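You operate a simulated robot arm through the tools that you are given. There is no shell and no other tool. Be economical: measure what you need, move in short steps, check, and stop when the job is done.

You are at the controls of a simulated robot arm. One attempt, no reset.

Task
Match the shade of the card with violet paper in the colour viewer.
Fine: switch the viewer on; press KEEP once at the match, then put the card back; the other two cards stay, none of them kept.

Only the result counts: the job must be done as asked and must still hold three seconds after the hand-in. Knocking over, shifting, dropping, spilling or breaking anything else fails it.

Robot
A 7-joint arm with a two-finger parallel gripper, fixed in place. Base frame: the origin is at the foot of the arm, x ahead of it, y to its left, z up. Units: m, rad, N and s.
With the tool pointing down near the work surface it reaches from about 0.22 to 0.58 m from the base axis. Its first joint turns from -1.152 to 1.152 rad. Payload 2.5 kg.
The TCP is the grasp point between the finger pads, 0.023 m short of the fingertips. In the tool frame z runs along the fingers and y along their closing line. The gripper opens to 0.094 m. The fingers are 0.038 m wide and 0.01 m thick; the gripper's body (0.054 by 0.096 m) begins 0.039 m behind the TCP.
Orientation is that of the tool frame in the base frame, as [roll, pitch, yaw] about the fixed x, y, z axes, in that order (R = Rz(yaw) Ry(pitch) Rx(roll)). With the fingers straight down and closing along the base's y, the tool's x points along the base's -x, its y along +y and its z along -z.

Tools
- The arm moves only by the tool servo_tool. Its argument "series" is one flat list of numbers, 7 for each row, row after row: the shift along the base's x, y, z in m, then the turn, a rotation vector about the base's x, y, z in rad, then the opening in per cent of the stroke, from 0 (shut) to 100 (fully open). In form: [dx, dy, dz, rx, ry, rz, claw, dx, dy, dz, rx, ry, rz, claw, ...]. A call has 1 to 8 rows; each row shifts and turns the commanded pose from where the row before left it. Each row takes 0.2 s and may step no farther than 0.05 m and 0.15 rad from the row before; otherwise, or with a gripper value out of range, the whole call is refused. A pose out of reach is approached as far as the arm can. The call stops where the force on the tool passes 40 N (or 10 N more than at its start, if that is more) or the arm is blocked; 0.2 s more then pass. The fingers move at their own pace (about 0.108 m/s each) and stop on an object; they squeeze with about 37 N. The grip force told is the motor's: it shows also when the fingers shut on nothing. Time passes only in rows, and 0.2 s behind the last, so rows that do not move let the fingers close. It gives the time, the measured TCP pose, the force on the tool (base axes), the opening and the grip force at its end, in the units of the frame above (readings bear some noise).
- Cameras (640 x 400 px; columns grow to the right, rows downward): "scene" is fixed at [0.1062, -0.4003, 0.5438]; the picture's right is [0.91, -0.42, 0.00], its down [-0.24, -0.52, -0.82] and it looks along [0.34, 0.74, -0.58] (base axes); focal length 336 px, centre (320, 200). "wrist" rides on the gripper at [-0.039, 0, -0.044] in the tool frame; the picture's right is [0.00, -1.00, 0.00], its down [0.97, 0.00, -0.24] and it looks along [0.24, 0.00, 0.97] (tool axes); focal length 218 px, centre (320, 200). There is no depth. A picture from a camera that has moved, and an enlarged one, comes with that camera's place and axes in the base frame and with its lens.
- capture(camera): a new picture of that camera. The clock stands still meanwhile.
- zoom(camera, box): a new picture of the part [left, top, right, bottom] of that camera's present view, enlarged. The clock stands still meanwhile.
- close_job(): hands the job in; it is judged then, once.

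Work in short steps. Places have to be worked out from the pictures, the camera data and where the tool is seen: move nearer, look again, correct. Check each grasp and each placing, and mend what went wrong. You have 120 turns and 84 pictures in all, those below and enlarged ones among them. Open the gripper and draw the arm clear of the work before you hand the job in, unless the task says otherwise; then end with one line.

The tools are called as a command line: name --argument value ..., lists and objects as JSON in quotes. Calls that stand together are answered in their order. servo_tool: Moves the arm, as the interface text tells. Its arguments: {"type":"object","properties":{"series":{"type":"array"}},"required":["series"]} The other tools are called the same way: capture (camera) takes a picture; zoom (camera, box) takes an enlarged picture of a part of a camera's view; close_job () hands the job in.

At the start:

```text
clock: 0.0
eef_pos: [0.4187, -0.066, 0.3404]
ee_rot: [3.141, 0.0, -3.14]
contact_force: [0.8, -0.2, -0.6]
width: 0.0942
gripper_force: 0.1
```

scene: 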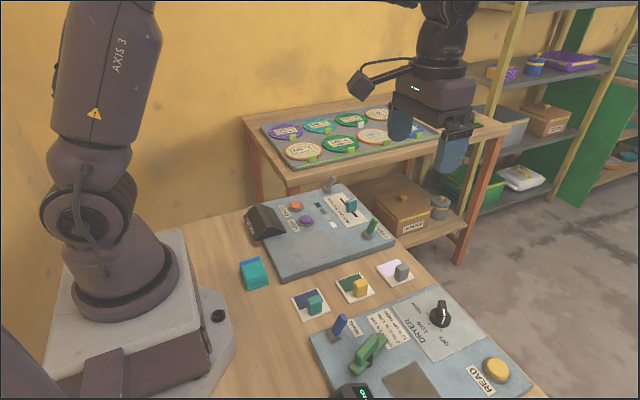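
wrist: 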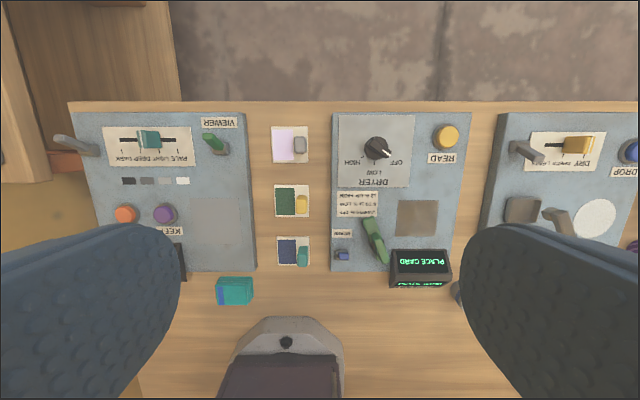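

I see a VIEWER panel with a slider, a toggle and two buttons, then three cards with colored blocks, plus a dryer/reader panel. I'll zoom in to read the labels.

zoom --camera "wrist" --box '[60, 90, 260, 310]'

zoom --camera "wrist" --box '[250, 100, 480, 300]'

zoom --camera "scene" --box '[230, 170, 420, 300]'

```text
1.82 times, centred on (160, 200) of wrist
camera zoom: at [0.4589, -0.0667, 0.3839], right [0.0, -1.0, 0.0], down [-0.97, 0.0, 0.24], along [-0.24, 0.0, -0.97], focal length 397 px, centre (611, 200)
```

zoom: 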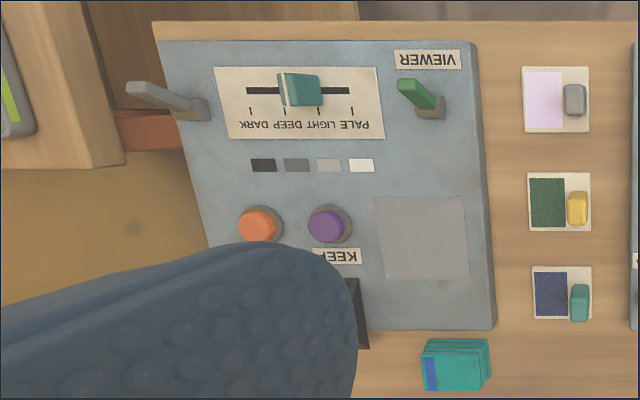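

```text
2.00 times, centred on (365, 200) of wrist
camera zoom: at [0.4589, -0.0667, 0.3839], right [0.0, -1.0, 0.0], down [-0.97, 0.0, 0.24], along [-0.24, 0.0, -0.97], focal length 436 px, centre (230, 200)
```

zoom: 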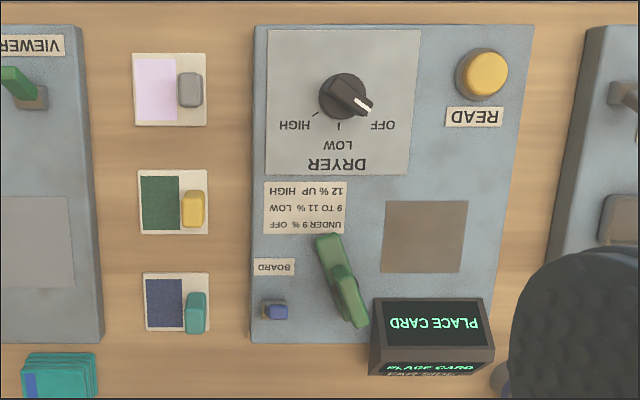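

```text
3.08 times, centred on (325, 235) of scene
camera zoom: at [0.1062, -0.4003, 0.5438], right [0.91, -0.42, 0.0], down [-0.24, -0.52, -0.82], along [0.34, 0.74, -0.58], focal length 1034 px, centre (305, 92)
```

zoom: 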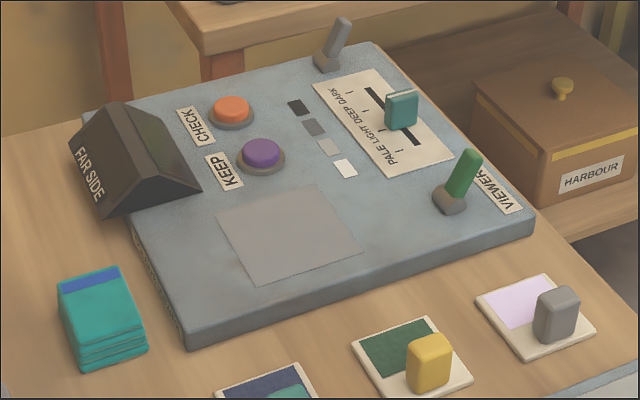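

The pale lilac card (grey tab, about x 0.46, y -0.02) looks like the violet one. I'll move the hand above the viewer to look closer.

servo_tool --series '[0, 0.045, 0, 0, 0, 0, 100, 0, 0.045, 0, 0, 0, 0, 100, 0, 0.045, 0, 0, 0, 0, 100, 0, 0.045, 0, 0, 0, 0, 100]'

capture --camera "wrist"

zoom --camera "wrist" --box '[200, 80, 440, 230]'

zoom --camera "scene" --box '[280, 250, 420, 330]'

```text
clock: 1.0
eef_pos: [0.4193, 0.1144, 0.3404]
ee_rot: [3.141, -0.001, 3.139]
contact_force: [-0.2, -0.5, -0.1]
width: 0.0939
gripper_force: 0.0
```

```text
78 pictures are left
camera wrist: at [0.4591, 0.1136, 0.3838], right [0.0, -1.0, 0.0], down [-0.97, 0.0, 0.24], along [-0.24, 0.0, -0.97], focal length 218 px, centre (320, 200)
```

wrist: 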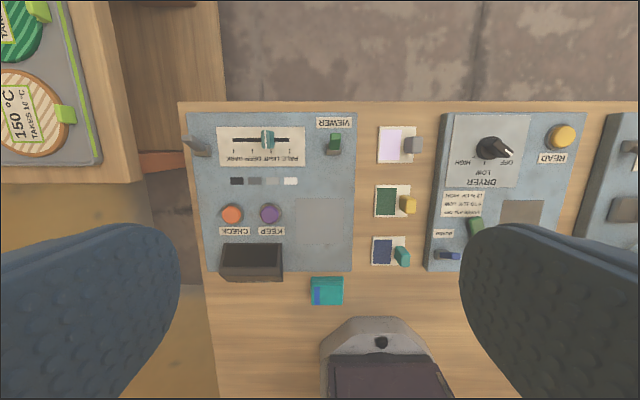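

```text
2.67 times, centred on (320, 155) of wrist
camera zoom: at [0.4591, 0.1136, 0.3838], right [0.0, -1.0, 0.0], down [-0.97, 0.0, 0.24], along [-0.24, 0.0, -0.97], focal length 582 px, centre (320, 320)
```

zoom: 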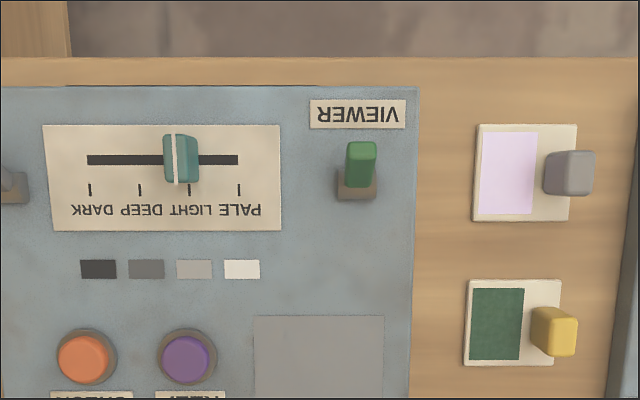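

```text
4.57 times, centred on (350, 290) of scene
camera zoom: at [0.1062, -0.4004, 0.5438], right [0.91, -0.42, 0.0], down [-0.24, -0.52, -0.82], along [0.34, 0.74, -0.58], focal length 1537 px, centre (183, -211)
```

zoom: 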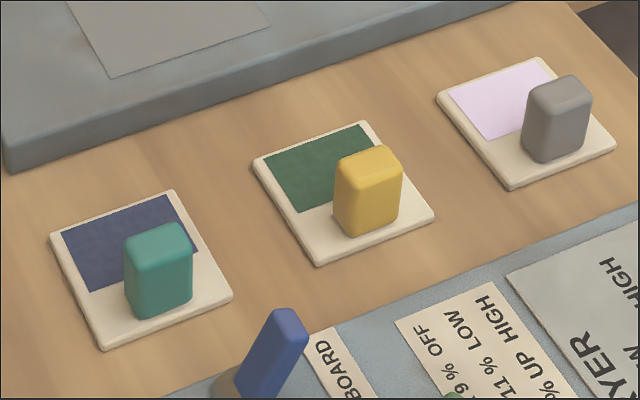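

The lilac card is the only violet one; the others are green and navy. The VIEWER toggle is at about (0.454, 0.092) with its top leaning to +x. The label reads from the far side, so -x should be on. I'll close the fingers and come down on its +x side.

servo_tool --series '[0.05, -0.023, -0.04, 0, 0, 0, 0, 0.03, 0, -0.04, 0, 0, 0, 0, 0.018, 0, -0.045, 0, 0, 0, 0, 0, 0, -0.05, 0, 0, 0, 0, 0, 0, -0.045, 0, 0, 0, 0]'

capture --camera "scene"

capture --camera "wrist"

```text
refused: row 1 steps farther than a row can; nothing moved
```

```text
75 pictures are left
```

scene: 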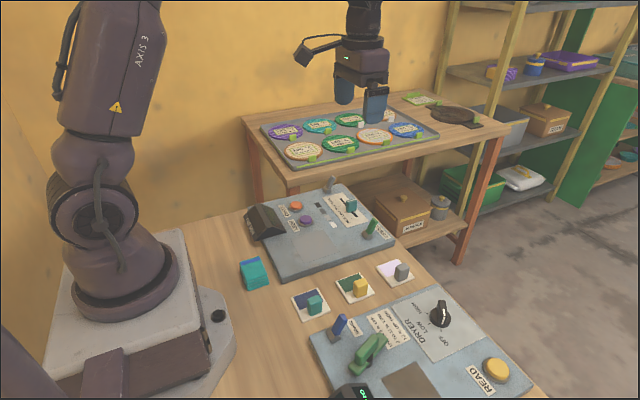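

```text
74 pictures are left
camera wrist: at [0.4591, 0.1136, 0.3838], right [0.0, -1.0, 0.0], down [-0.97, 0.0, 0.24], along [-0.24, 0.0, -0.97], focal length 218 px, centre (320, 200)
```

wrist: 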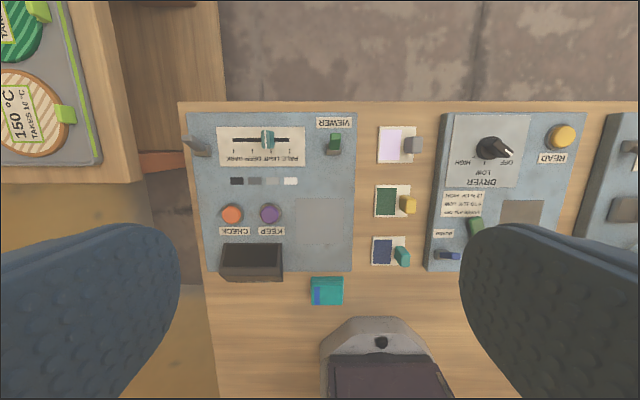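

The first row was too long a step, so I'll send the same path in smaller steps.

servo_tool --series '[0.03, -0.023, -0.02, 0, 0, 0, 0, 0.035, 0, -0.03, 0, 0, 0, 0, 0.033, 0, -0.03, 0, 0, 0, 0, 0, 0, -0.048, 0, 0, 0, 0, 0, 0, -0.048, 0, 0, 0, 0, 0, 0, -0.044, 0, 0, 0, 0]'

capture --camera "scene"

capture --camera "wrist"

```text
clock: 2.4
eef_pos: [0.5171, 0.0908, 0.1197]
ee_rot: [-3.142, 0.0, -3.141]
contact_force: [0.2, -0.1, -0.1]
width: 0.0
gripper_force: 37.0
```

```text
73 pictures are left
```

scene: 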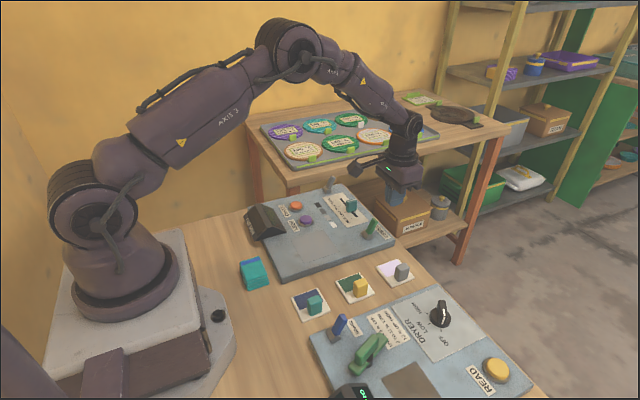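

```text
72 pictures are left
camera wrist: at [0.5563, 0.0908, 0.1633], right [0.0, -1.0, 0.0], down [-0.97, 0.0, 0.24], along [-0.24, 0.0, -0.97], focal length 218 px, centre (320, 200)
```

wrist: 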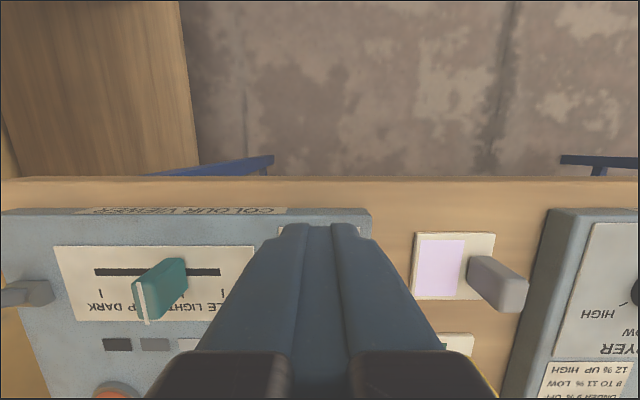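

The toggle top is at about (0.465, 0.0915, 0.061). I'll lower the fingertips to about z 0.044 and push toward -x.

servo_tool --series '[0, 0, -0.03, 0, 0, 0, 0, 0, 0, -0.023, 0, 0, 0, 0, -0.02, 0, 0, 0, 0, 0, 0, -0.015, 0, 0, 0, 0, 0, 0, -0.01, 0, 0, 0, 0, 0, 0, -0.006, 0, 0, 0, 0, 0, 0]'

zoom --camera "scene" --box '[230, 150, 440, 290]'

```text
clock: 3.8
eef_pos: [0.4694, 0.0911, 0.0695]
ee_rot: [3.14, 0.01, 3.139]
contact_force: [19.7, -1.8, 17.7]
width: 0.0001
gripper_force: 37.0
```

```text
2.86 times, centred on (335, 220) of scene
camera zoom: at [0.1061, -0.4003, 0.5438], right [0.91, -0.42, 0.0], down [-0.24, -0.52, -0.82], along [0.34, 0.74, -0.58], focal length 961 px, centre (277, 143)
```

zoom: 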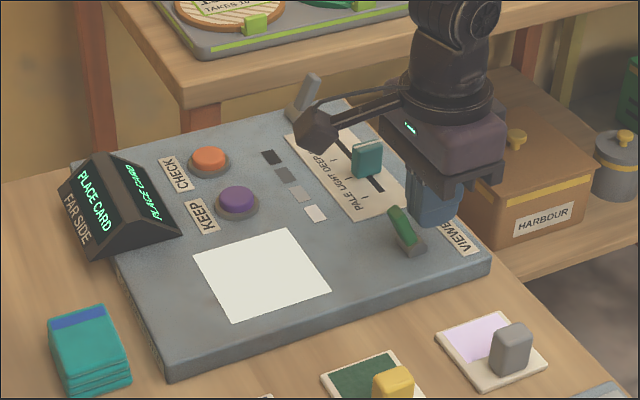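

The viewer is on, with the window lit and "PLACE CARD" on its screen. I'll back off, rise, and go above the violet card with the gripper about half open.

servo_tool --series '[0.03, 0, 0.003, 0, 0, 0, 0, 0, 0, 0.045, 0, 0, 0, 0, 0, 0, 0.045, 0, 0, 0, 55, -0.018, -0.042, 0, 0, 0, 0, 55, -0.018, -0.042, 0, 0, 0, 0, 55, 0, -0.042, 0, 0, 0, 0, 55]'

capture --camera "wrist"

zoom --camera "scene" --box '[230, 150, 440, 290]'

```text
clock: 5.2
eef_pos: [0.46, -0.0352, 0.1594]
ee_rot: [-3.141, 0.0, -3.139]
contact_force: [-0.2, 0.6, -0.2]
width: 0.0517
gripper_force: 0.1
```

```text
70 pictures are left
camera wrist: at [0.4998, -0.0361, 0.203], right [0.0, -1.0, 0.0], down [-0.97, 0.0, 0.24], along [-0.24, 0.0, -0.97], focal length 218 px, centre (320, 200)
```

wrist: 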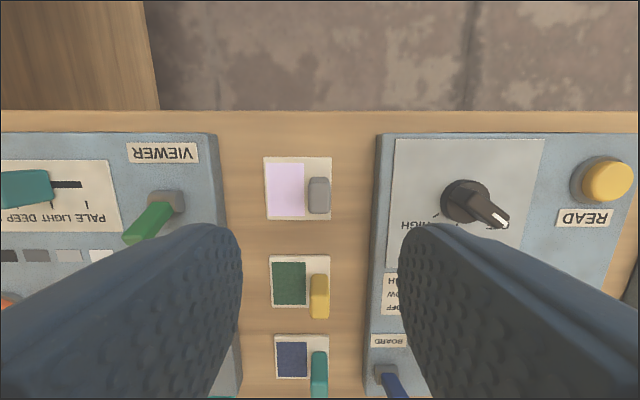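

```text
2.86 times, centred on (335, 220) of scene
camera zoom: at [0.1062, -0.4003, 0.5438], right [0.91, -0.42, 0.0], down [-0.24, -0.52, -0.82], along [0.34, 0.74, -0.58], focal length 961 px, centre (277, 143)
```

zoom: 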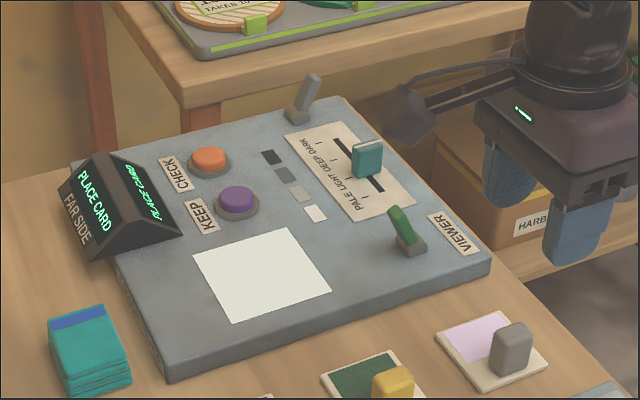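

The tab is centred at about (0.460, -0.035), right under the gripper. I'll descend to TCP z of about 0.034 and close.

servo_tool --series '[0, 0, -0.045, 0, 0, 0, 55, 0, 0, -0.045, 0, 0, 0, 55, 0, 0, -0.025, 0, 0, 0, 55, 0, 0, -0.01, 0, 0, 0, 55, 0, 0, 0, 0, 0, 0, 0, 0, 0, 0, 0, 0, 0, 0, 0, 0, 0, 0, 0, 0, 0]'

capture --camera "wrist"

```text
clock: 6.8
eef_pos: [0.4609, -0.0356, 0.0345]
ee_rot: [3.142, 0.0, 3.141]
contact_force: [-0.4, -0.1, -0.2]
width: 0.017
gripper_force: 37.2
```

```text
68 pictures are left
camera wrist: at [0.4999, -0.0366, 0.0788], right [0.0, -1.0, 0.0], down [-0.97, 0.0, 0.24], along [-0.24, 0.0, -0.97], focal length 218 px, centre (320, 200)
```

wrist: 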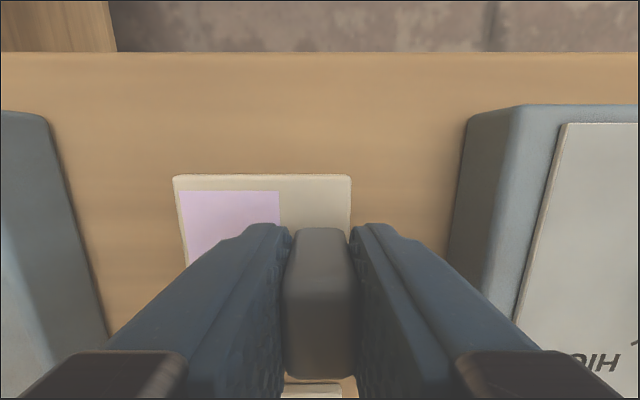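

The tab is gripped (width 0.017). I'll lift and carry it over the lit window, aiming for a card centre of about (0.329, 0.115), so TCP about (0.329, 0.096).

servo_tool --series '[0, 0, 0.05, 0, 0, 0, 0, 0, 0, 0.05, 0, 0, 0, 0, -0.033, 0.033, 0, 0, 0, 0, 0, -0.033, 0.033, 0, 0, 0, 0, 0, -0.033, 0.033, 0, 0, 0, 0, 0, -0.033, 0.033, 0, 0, 0, 0, 0, 0, 0, -0.04, 0, 0, 0, 0]'

zoom --camera "scene" --box '[230, 150, 440, 290]'

capture --camera "wrist"

```text
clock: 8.4
eef_pos: [0.3277, 0.0972, 0.0959]
ee_rot: [-3.141, 0.001, 3.139]
contact_force: [0.0, 0.4, -0.5]
width: 0.017
gripper_force: 37.1
```

```text
2.86 times, centred on (335, 220) of scene
camera zoom: at [0.1062, -0.4003, 0.5438], right [0.91, -0.42, 0.0], down [-0.24, -0.52, -0.82], along [0.34, 0.74, -0.58], focal length 961 px, centre (277, 143)
```

zoom: 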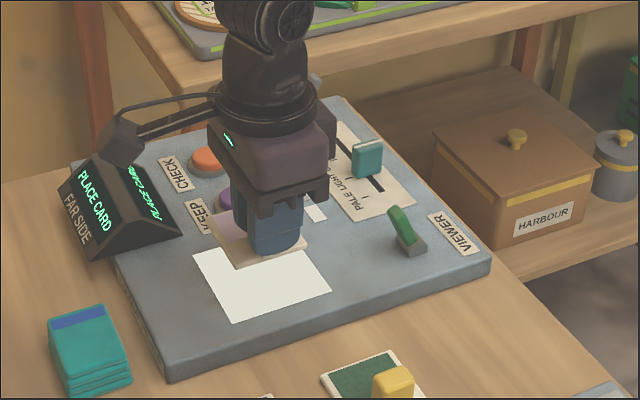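

```text
66 pictures are left
camera wrist: at [0.3667, 0.0967, 0.1392], right [0.0, -1.0, 0.0], down [-0.97, 0.0, 0.24], along [-0.24, 0.0, -0.97], focal length 218 px, centre (320, 200)
```

wrist: 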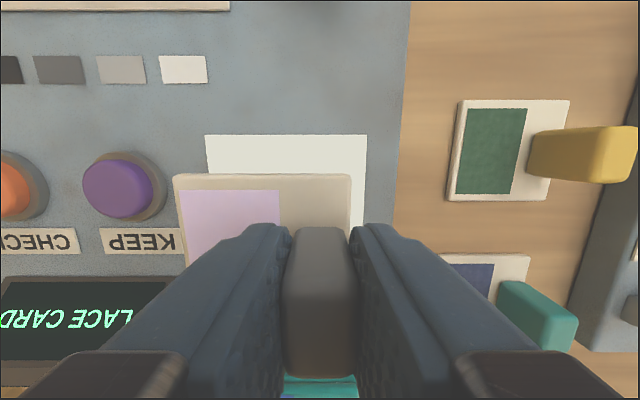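

The window centre comes out at (0.330, 0.1145), so the card is nearly aligned. I'll lower it in small steps until contact.

servo_tool --series '[0.002, -0.0015, -0.03, 0, 0, 0, 0, 0, 0, -0.006, 0, 0, 0, 0, 0, 0, -0.003, 0, 0, 0, 0]'

zoom --camera "scene" --box '[230, 150, 440, 290]'

```text
clock: 9.2
eef_pos: [0.3308, 0.0954, 0.0569]
ee_rot: [-3.141, 0.0, -3.141]
contact_force: [-6.5, -2.2, 25.1]
width: 0.0168
gripper_force: 36.5
```

```text
2.86 times, centred on (335, 220) of scene
camera zoom: at [0.1061, -0.4004, 0.5438], right [0.91, -0.42, 0.0], down [-0.24, -0.52, -0.82], along [0.34, 0.74, -0.58], focal length 961 px, centre (277, 143)
```

zoom: 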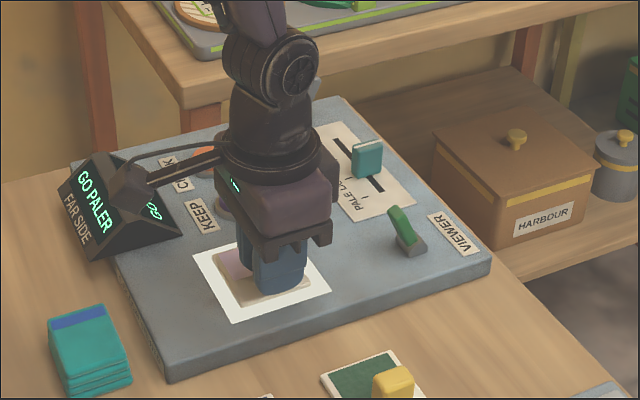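

The card is down and the screen says "GO PALER". I'll ease up a touch, release, rise straight, and look.

servo_tool --series '[0, 0, 0.0015, 0, 0, 0, 0, 0, 0, 0, 0, 0, 0, 50, 0, 0, 0, 0, 0, 0, 50, 0, 0, 0.04, 0, 0, 0, 50, 0, 0, 0.05, 0, 0, 0, 50, 0, 0, 0.05, 0, 0, 0, 50]'

zoom --camera "scene" --box '[230, 150, 440, 290]'

capture --camera "wrist"

```text
clock: 10.6
eef_pos: [0.3293, 0.0951, 0.1976]
ee_rot: [-3.141, 0.001, -3.141]
contact_force: [0.0, 0.3, 0.7]
width: 0.0469
gripper_force: 0.0
```

```text
2.86 times, centred on (335, 220) of scene
camera zoom: at [0.1062, -0.4003, 0.5438], right [0.91, -0.42, 0.0], down [-0.24, -0.52, -0.82], along [0.34, 0.74, -0.58], focal length 961 px, centre (277, 143)
```

zoom: 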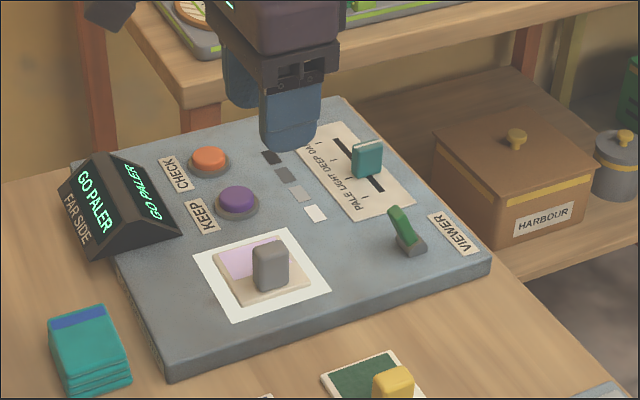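

```text
63 pictures are left
camera wrist: at [0.3692, 0.0948, 0.2418], right [0.0, -1.0, 0.0], down [-0.97, 0.0, 0.24], along [-0.24, 0.0, -0.97], focal length 218 px, centre (320, 200)
```

wrist: 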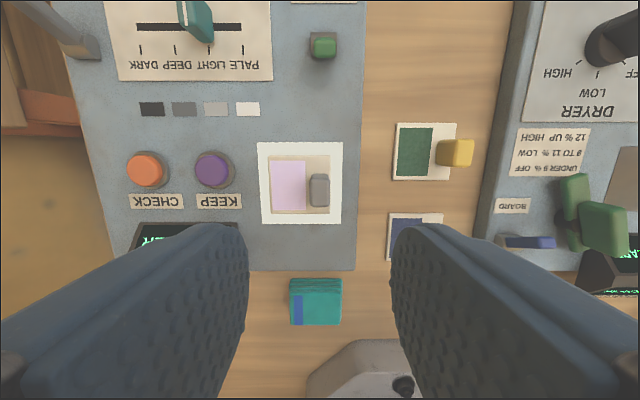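

The card sits well in the window. The slider indicator is at LIGHT (y about 0.19) and PALE lies about 0.03 toward -y. I'll move above the slider handle.

servo_tool --series '[0.034, 0.0235, 0, 0, 0, 0, 50, 0.034, 0.0235, 0, 0, 0, 0, 50, 0.034, 0.0235, 0, 0, 0, 0, 50, 0.034, 0.0235, 0, 0, 0, 0, 50, 0, 0, -0.04, 0, 0, 0, 50, 0, 0, -0.025, 0, 0, 0, 50]'

zoom --camera "scene" --box '[230, 150, 440, 290]'

capture --camera "wrist"

```text
clock: 12.0
eef_pos: [0.4666, 0.1898, 0.1316]
ee_rot: [-3.141, -0.001, 3.141]
contact_force: [0.7, -0.5, -0.6]
width: 0.047
gripper_force: 0.1
```

```text
2.86 times, centred on (335, 220) of scene
camera zoom: at [0.1062, -0.4003, 0.5438], right [0.91, -0.42, 0.0], down [-0.24, -0.52, -0.82], along [0.34, 0.74, -0.58], focal length 961 px, centre (277, 143)
```

zoom: 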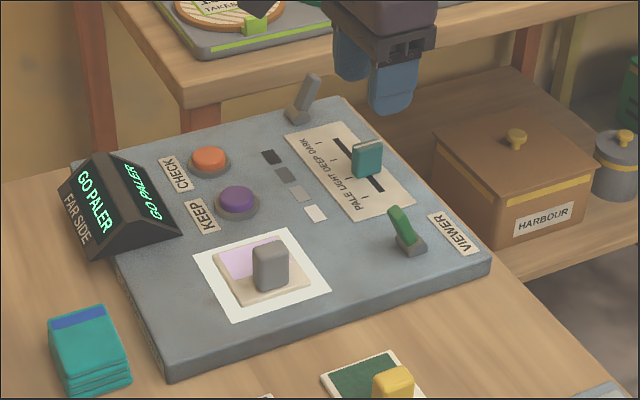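

```text
61 pictures are left
camera wrist: at [0.5058, 0.189, 0.1763], right [0.0, -1.0, 0.0], down [-0.97, 0.0, 0.24], along [-0.24, 0.0, -0.97], focal length 218 px, centre (320, 200)
```

wrist: 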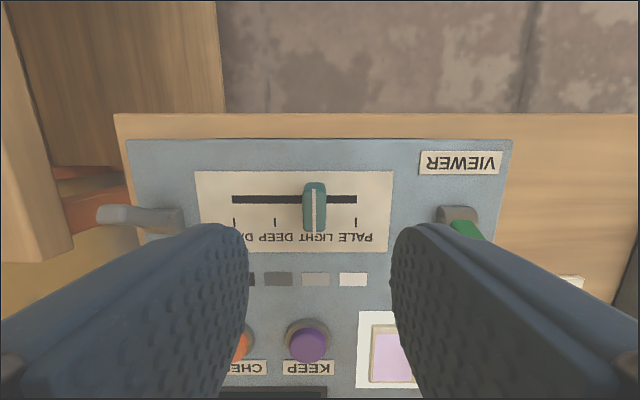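

The handle is at y about 0.1925, x 0.467, and the PALE tick at y about 0.163. I'll descend around the handle, close, and check.

servo_tool --series '[0, 0.0028, -0.04, 0, 0, 0, 50, 0, 0, -0.028, 0, 0, 0, 50, 0, 0, -0.008, 0, 0, 0, 50, 0, 0, 0, 0, 0, 0, 12, 0, 0, 0, 0, 0, 0, 12, 0, 0, 0, 0, 0, 0, 12]'

zoom --camera "scene" --box '[230, 150, 440, 290]'

```text
clock: 13.4
eef_pos: [0.4666, 0.192, 0.0577]
ee_rot: [3.141, -0.001, 3.141]
contact_force: [2.1, -0.2, -6.1]
width: 0.0138
gripper_force: 45.6
```

```text
2.86 times, centred on (335, 220) of scene
camera zoom: at [0.1063, -0.4003, 0.5438], right [0.91, -0.42, 0.0], down [-0.24, -0.52, -0.82], along [0.34, 0.74, -0.58], focal length 961 px, centre (277, 143)
```

zoom: 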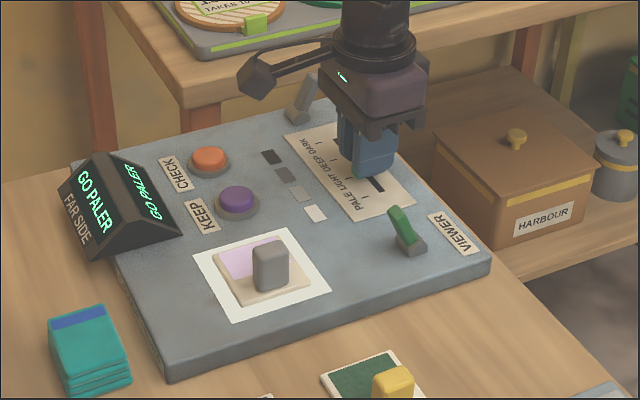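

The handle is gripped (width 0.014). I'll slide it toward PALE in small steps and read the screen.

servo_tool --series '[0, -0.007, 0, 0, 0, 0, 12, 0, -0.007, 0, 0, 0, 0, 12, 0, -0.007, 0, 0, 0, 0, 12]'

zoom --camera "scene" --box '[230, 150, 440, 290]'

```text
clock: 14.2
eef_pos: [0.467, 0.1711, 0.0574]
ee_rot: [3.14, 0.0, -3.141]
contact_force: [0.4, -0.9, -7.2]
width: 0.0133
gripper_force: 45.0
```

```text
2.86 times, centred on (335, 220) of scene
camera zoom: at [0.1063, -0.4003, 0.5438], right [0.91, -0.42, 0.0], down [-0.24, -0.52, -0.82], along [0.34, 0.74, -0.58], focal length 961 px, centre (277, 143)
```

zoom: 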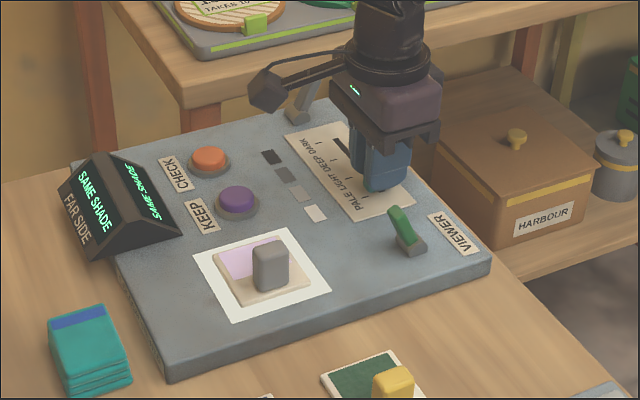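

"SAME SHADE" shows. I'll go another 0.007 to sit on the PALE tick, away from the edge of the band, and check that it still matches.

servo_tool --series '[0, -0.007, 0, 0, 0, 0, 12, 0, 0, 0, 0, 0, 0, 12]'

zoom --camera "scene" --box '[230, 150, 440, 290]'

```text
clock: 14.8
eef_pos: [0.4662, 0.1635, 0.0567]
ee_rot: [-3.141, 0.0, -3.141]
contact_force: [8.6, 0.1, -11.7]
width: 0.0138
gripper_force: 45.0
```

```text
2.86 times, centred on (335, 220) of scene
camera zoom: at [0.1063, -0.4003, 0.5438], right [0.91, -0.42, 0.0], down [-0.24, -0.52, -0.82], along [0.34, 0.74, -0.58], focal length 961 px, centre (277, 143)
```

zoom: 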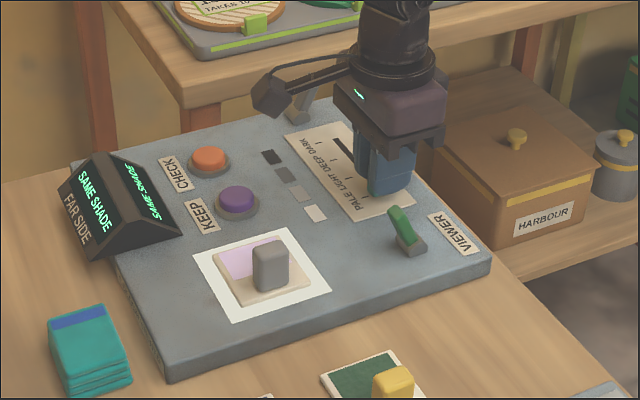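

Still "SAME SHADE" at the PALE tick. I'll release, rise, and confirm.

servo_tool --series '[0, 0, 0, 0, 0, 0, 45, 0, 0, 0, 0, 0, 0, 45, 0, 0, 0.045, 0, 0, 0, 45, 0, 0, 0.045, 0, 0, 0, 45, -0.035, 0.009, 0, 0, 0, 0, 0, -0.035, 0.009, 0, 0, 0, 0, 0, -0.03, 0.009, 0, 0, 0, 0, 0]'

zoom --camera "scene" --box '[230, 150, 440, 290]'

capture --camera "wrist"

```text
clock: 16.4
eef_pos: [0.3656, 0.1918, 0.1472]
ee_rot: [-3.141, 0.001, -3.141]
contact_force: [0.2, 0.7, -0.3]
width: 0.0001
gripper_force: 36.8
```

```text
2.86 times, centred on (335, 220) of scene
camera zoom: at [0.1062, -0.4003, 0.5438], right [0.91, -0.42, 0.0], down [-0.24, -0.52, -0.82], along [0.34, 0.74, -0.58], focal length 961 px, centre (277, 143)
```

zoom: 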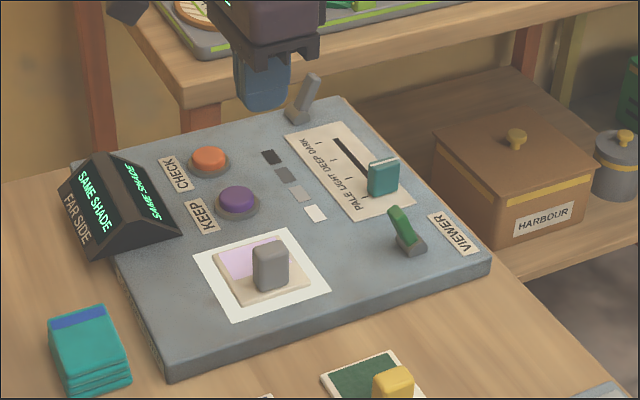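

```text
56 pictures are left
camera wrist: at [0.4057, 0.1911, 0.191], right [0.0, -1.0, 0.0], down [-0.97, 0.0, 0.24], along [-0.24, 0.0, -0.97], focal length 218 px, centre (320, 200)
```

wrist: 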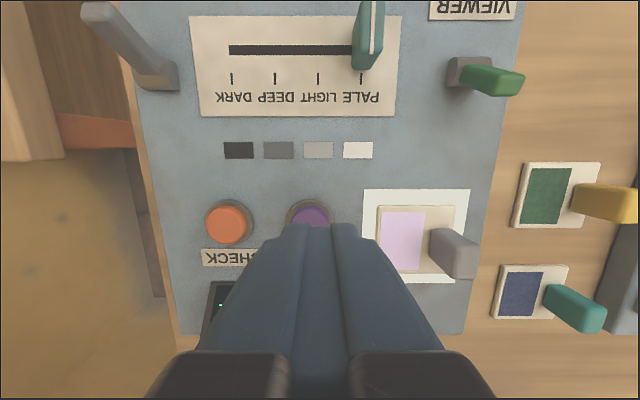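

Still "SAME SHADE". KEEP's centre is at about (0.346, 0.198). With the fingers shut, I'll position above it and descend to just over the cap.

servo_tool --series '[-0.0196, 0.006, 0, 0, 0, 0, 0, 0, 0, -0.04, 0, 0, 0, 0, 0, 0, -0.035, 0, 0, 0, 0]'

zoom --camera "scene" --box '[230, 170, 360, 255]'

capture --camera "wrist"

```text
clock: 17.2
eef_pos: [0.3476, 0.1973, 0.0706]
ee_rot: [-3.141, 0.002, 3.139]
contact_force: [1.0, 0.7, 0.5]
width: 0.0001
gripper_force: 37.5
```

```text
4.71 times, centred on (295, 212) of scene
camera zoom: at [0.1062, -0.4003, 0.5438], right [0.91, -0.42, 0.0], down [-0.24, -0.52, -0.82], along [0.34, 0.74, -0.58], focal length 1582 px, centre (438, 141)
```

zoom: 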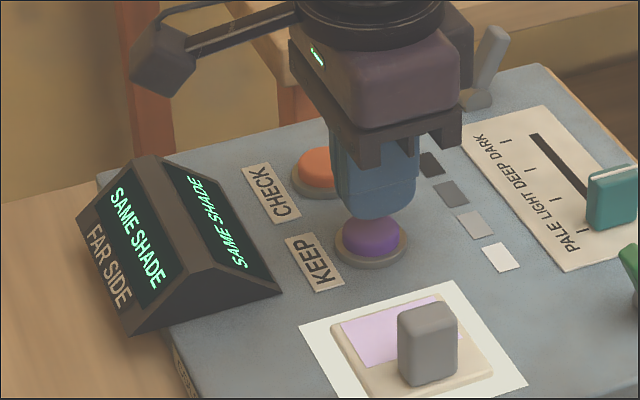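

```text
54 pictures are left
camera wrist: at [0.3867, 0.197, 0.1148], right [0.0, -1.0, 0.0], down [-0.97, 0.0, 0.24], along [-0.24, 0.0, -0.97], focal length 218 px, centre (320, 200)
```

wrist: 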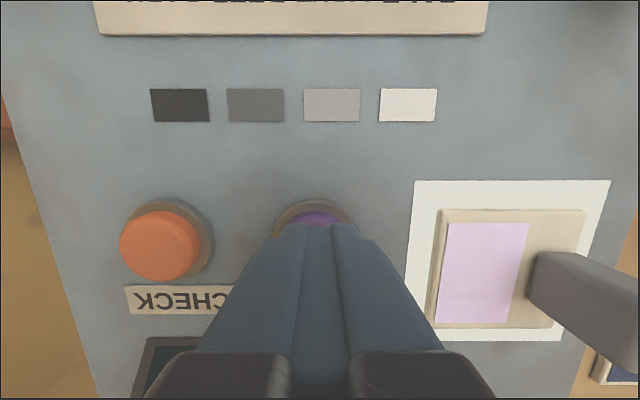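

The fingers are just above the KEEP cap and aligned. I'll press down in small steps.

servo_tool --series '[0, 0.001, -0.008, 0, 0, 0, 0, 0, 0, -0.004, 0, 0, 0, 0, 0, 0, -0.003, 0, 0, 0, 0]'

zoom --camera "scene" --box '[230, 170, 360, 255]'

```text
clock: 18.0
eef_pos: [0.3456, 0.1986, 0.0563]
ee_rot: [3.141, 0.0, -3.142]
contact_force: [-0.9, -0.7, 0.7]
width: 0.0002
gripper_force: 36.4
```

```text
4.71 times, centred on (295, 212) of scene
camera zoom: at [0.1062, -0.4003, 0.5438], right [0.91, -0.42, 0.0], down [-0.24, -0.52, -0.82], along [0.34, 0.74, -0.58], focal length 1582 px, centre (438, 141)
```

zoom: 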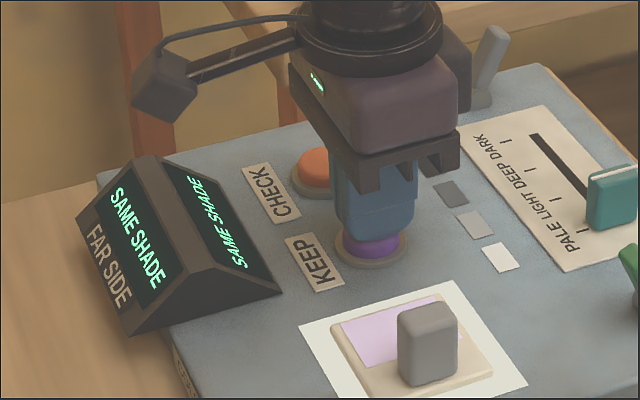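

No contact yet, so I'll continue in steps of about 2 mm.

servo_tool --series '[0, 0, -0.002, 0, 0, 0, 0, 0, 0, -0.002, 0, 0, 0, 0]'

zoom --camera "scene" --box '[230, 170, 360, 255]'

```text
clock: 18.6
eef_pos: [0.3465, 0.1984, 0.0529]
ee_rot: [-3.141, 0.001, 3.141]
contact_force: [-7.3, -3.6, 20.6]
width: 0.0
gripper_force: 36.9
```

```text
4.71 times, centred on (295, 212) of scene
camera zoom: at [0.1062, -0.4004, 0.5438], right [0.91, -0.42, 0.0], down [-0.24, -0.52, -0.82], along [0.34, 0.74, -0.58], focal length 1582 px, centre (438, 141)
```

zoom: 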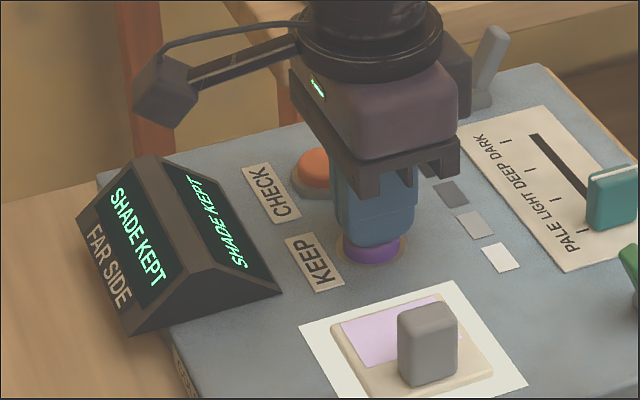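

"SHADE KEPT" shows. I'll rise straight up and go over the card's tab with the gripper opening.

servo_tool --series '[0, 0, 0.045, 0, 0, 0, 0, 0, 0, 0.05, 0, 0, 0, 0, -0.006, -0.035, 0, 0, 0, 0, 50, -0.005, -0.035, 0, 0, 0, 0, 50, -0.005, -0.033, 0, 0, 0, 0, 50]'

capture --camera "wrist"

zoom --camera "scene" --box '[230, 150, 440, 290]'

```text
clock: 19.8
eef_pos: [0.3317, 0.095, 0.1476]
ee_rot: [-3.141, 0.001, 3.141]
contact_force: [-0.1, 0.3, 0.4]
width: 0.0472
gripper_force: 0.0
```

```text
51 pictures are left
camera wrist: at [0.37, 0.0943, 0.1909], right [0.0, -1.0, 0.0], down [-0.97, 0.0, 0.24], along [-0.24, 0.0, -0.97], focal length 218 px, centre (320, 200)
```

wrist: 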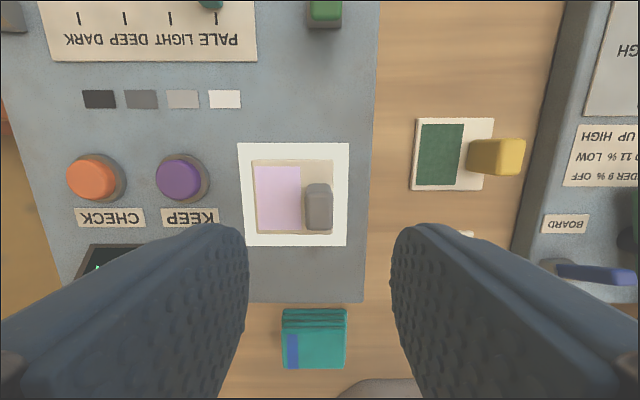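

```text
2.86 times, centred on (335, 220) of scene
camera zoom: at [0.1062, -0.4003, 0.5438], right [0.91, -0.42, 0.0], down [-0.24, -0.52, -0.82], along [0.34, 0.74, -0.58], focal length 961 px, centre (277, 143)
```

zoom: 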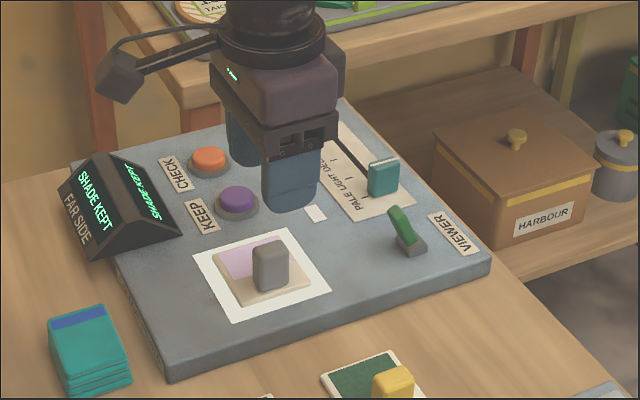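

The tab is centred below and the shade is kept. I'll descend to z of about 0.058 and grip.

servo_tool --series '[-0.001, 0, -0.045, 0, 0, 0, 50, 0, 0, -0.035, 0, 0, 0, 50, 0, 0, -0.009, 0, 0, 0, 50, 0, 0, 0, 0, 0, 0, 0, 0, 0, 0, 0, 0, 0, 0, 0, 0, 0, 0, 0, 0, 0]'

capture --camera "wrist"

```text
clock: 21.2
eef_pos: [0.3302, 0.0948, 0.0576]
ee_rot: [3.141, 0.001, -3.14]
contact_force: [-0.2, 0.8, 0.7]
width: 0.017
gripper_force: 36.7
```

```text
49 pictures are left
camera wrist: at [0.3694, 0.094, 0.1024], right [0.0, -1.0, 0.0], down [-0.97, 0.0, 0.24], along [-0.24, 0.0, -0.97], focal length 218 px, centre (320, 200)
```

wrist: 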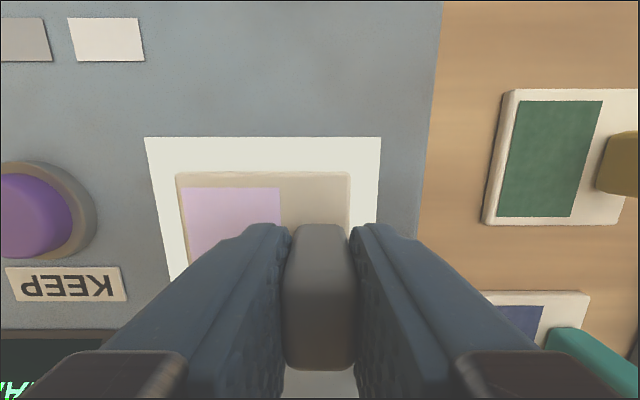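

Gripped again. I'll lift, carry the card back to its original spot (TCP 0.4605, -0.0355), and hover just above it.

servo_tool --series '[0, 0, 0.045, 0, 0, 0, 0, 0, 0, 0.035, 0, 0, 0, 0, 0.0326, -0.0326, 0, 0, 0, 0, 0, 0.0326, -0.0326, 0, 0, 0, 0, 0, 0.0326, -0.0326, 0, 0, 0, 0, 0, 0.0326, -0.0326, 0, 0, 0, 0, 0, 0, 0, -0.045, 0, 0, 0, 0, 0, 0, -0.04, 0, 0, 0, 0]'

zoom --camera "scene" --box '[230, 170, 450, 317]'

```text
clock: 23.0
eef_pos: [0.4605, -0.0361, 0.0537]
ee_rot: [3.14, 0.0, 3.141]
contact_force: [-0.2, -0.7, -0.6]
width: 0.0173
gripper_force: 36.5
```

```text
2.72 times, centred on (340, 244) of scene
camera zoom: at [0.1062, -0.4003, 0.5438], right [0.91, -0.42, 0.0], down [-0.24, -0.52, -0.82], along [0.34, 0.74, -0.58], focal length 915 px, centre (266, 82)
```

zoom: 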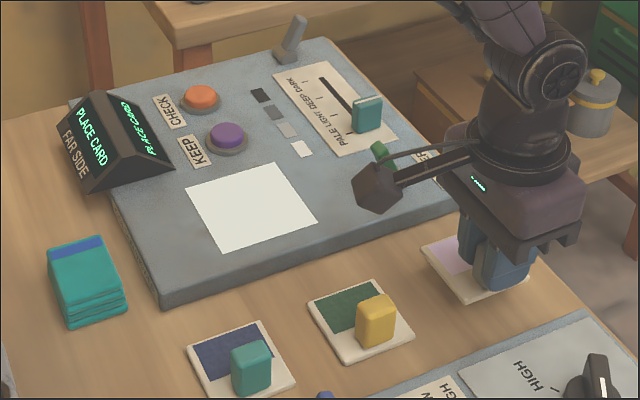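

The card is above its original spot. I'll lower the last 18 mm gently.

servo_tool --series '[0, 0, -0.013, 0, 0, 0, 0, 0, 0, -0.004, 0, 0, 0, 0, 0, 0, -0.002, 0, 0, 0, 0]'

```text
clock: 23.8
eef_pos: [0.4608, -0.0358, 0.0367]
ee_rot: [-3.14, 0.001, -3.14]
contact_force: [-6.3, -0.9, 17.9]
width: 0.0171
gripper_force: 36.9
```

Contact force shows the card resting on the table. I'll release, rise, and check.

servo_tool --series '[0, 0, 0.001, 0, 0, 0, 0, 0, 0, 0, 0, 0, 0, 50, 0, 0, 0, 0, 0, 0, 50, 0, 0, 0.04, 0, 0, 0, 50, 0, 0, 0.05, 0, 0, 0, 50, 0, 0, 0.05, 0, 0, 0, 50, 0, 0, 0.05, 0, 0, 0, 50, 0, 0, 0.04, 0, 0, 0, 50]'

capture --camera "scene"

capture --camera "wrist"

```text
clock: 25.6
eef_pos: [0.4601, -0.0336, 0.2671]
ee_rot: [-3.141, -0.001, 3.141]
contact_force: [0.2, -0.1, -0.8]
width: 0.0469
gripper_force: 0.0
```

```text
47 pictures are left
```

scene: 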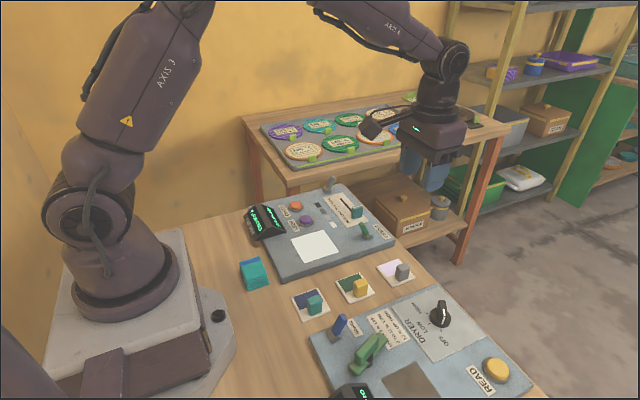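

```text
46 pictures are left
camera wrist: at [0.4994, -0.035, 0.3104], right [0.0, -1.0, 0.0], down [-0.97, 0.0, 0.24], along [-0.24, 0.0, -0.97], focal length 218 px, centre (320, 200)
```

wrist: 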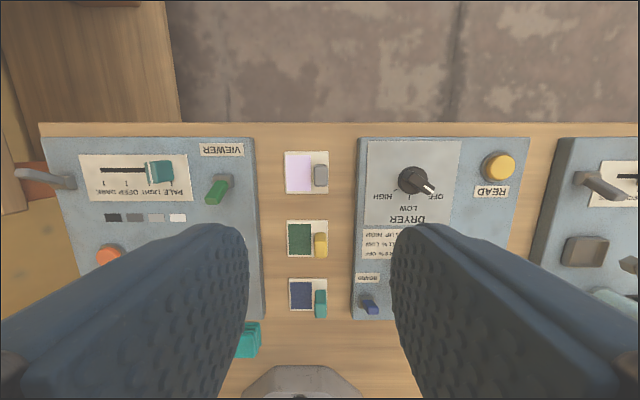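

The card is back in line with the others, nothing else has moved, the gripper is open and the arm is clear. Handing in.

close_job

```text
The job is handed in.
```

The violet card was matched at PALE in the viewer ("SAME SHADE"), KEEP was pressed once ("SHADE KEPT"), and the card is back in its place; the other two cards were not touched.
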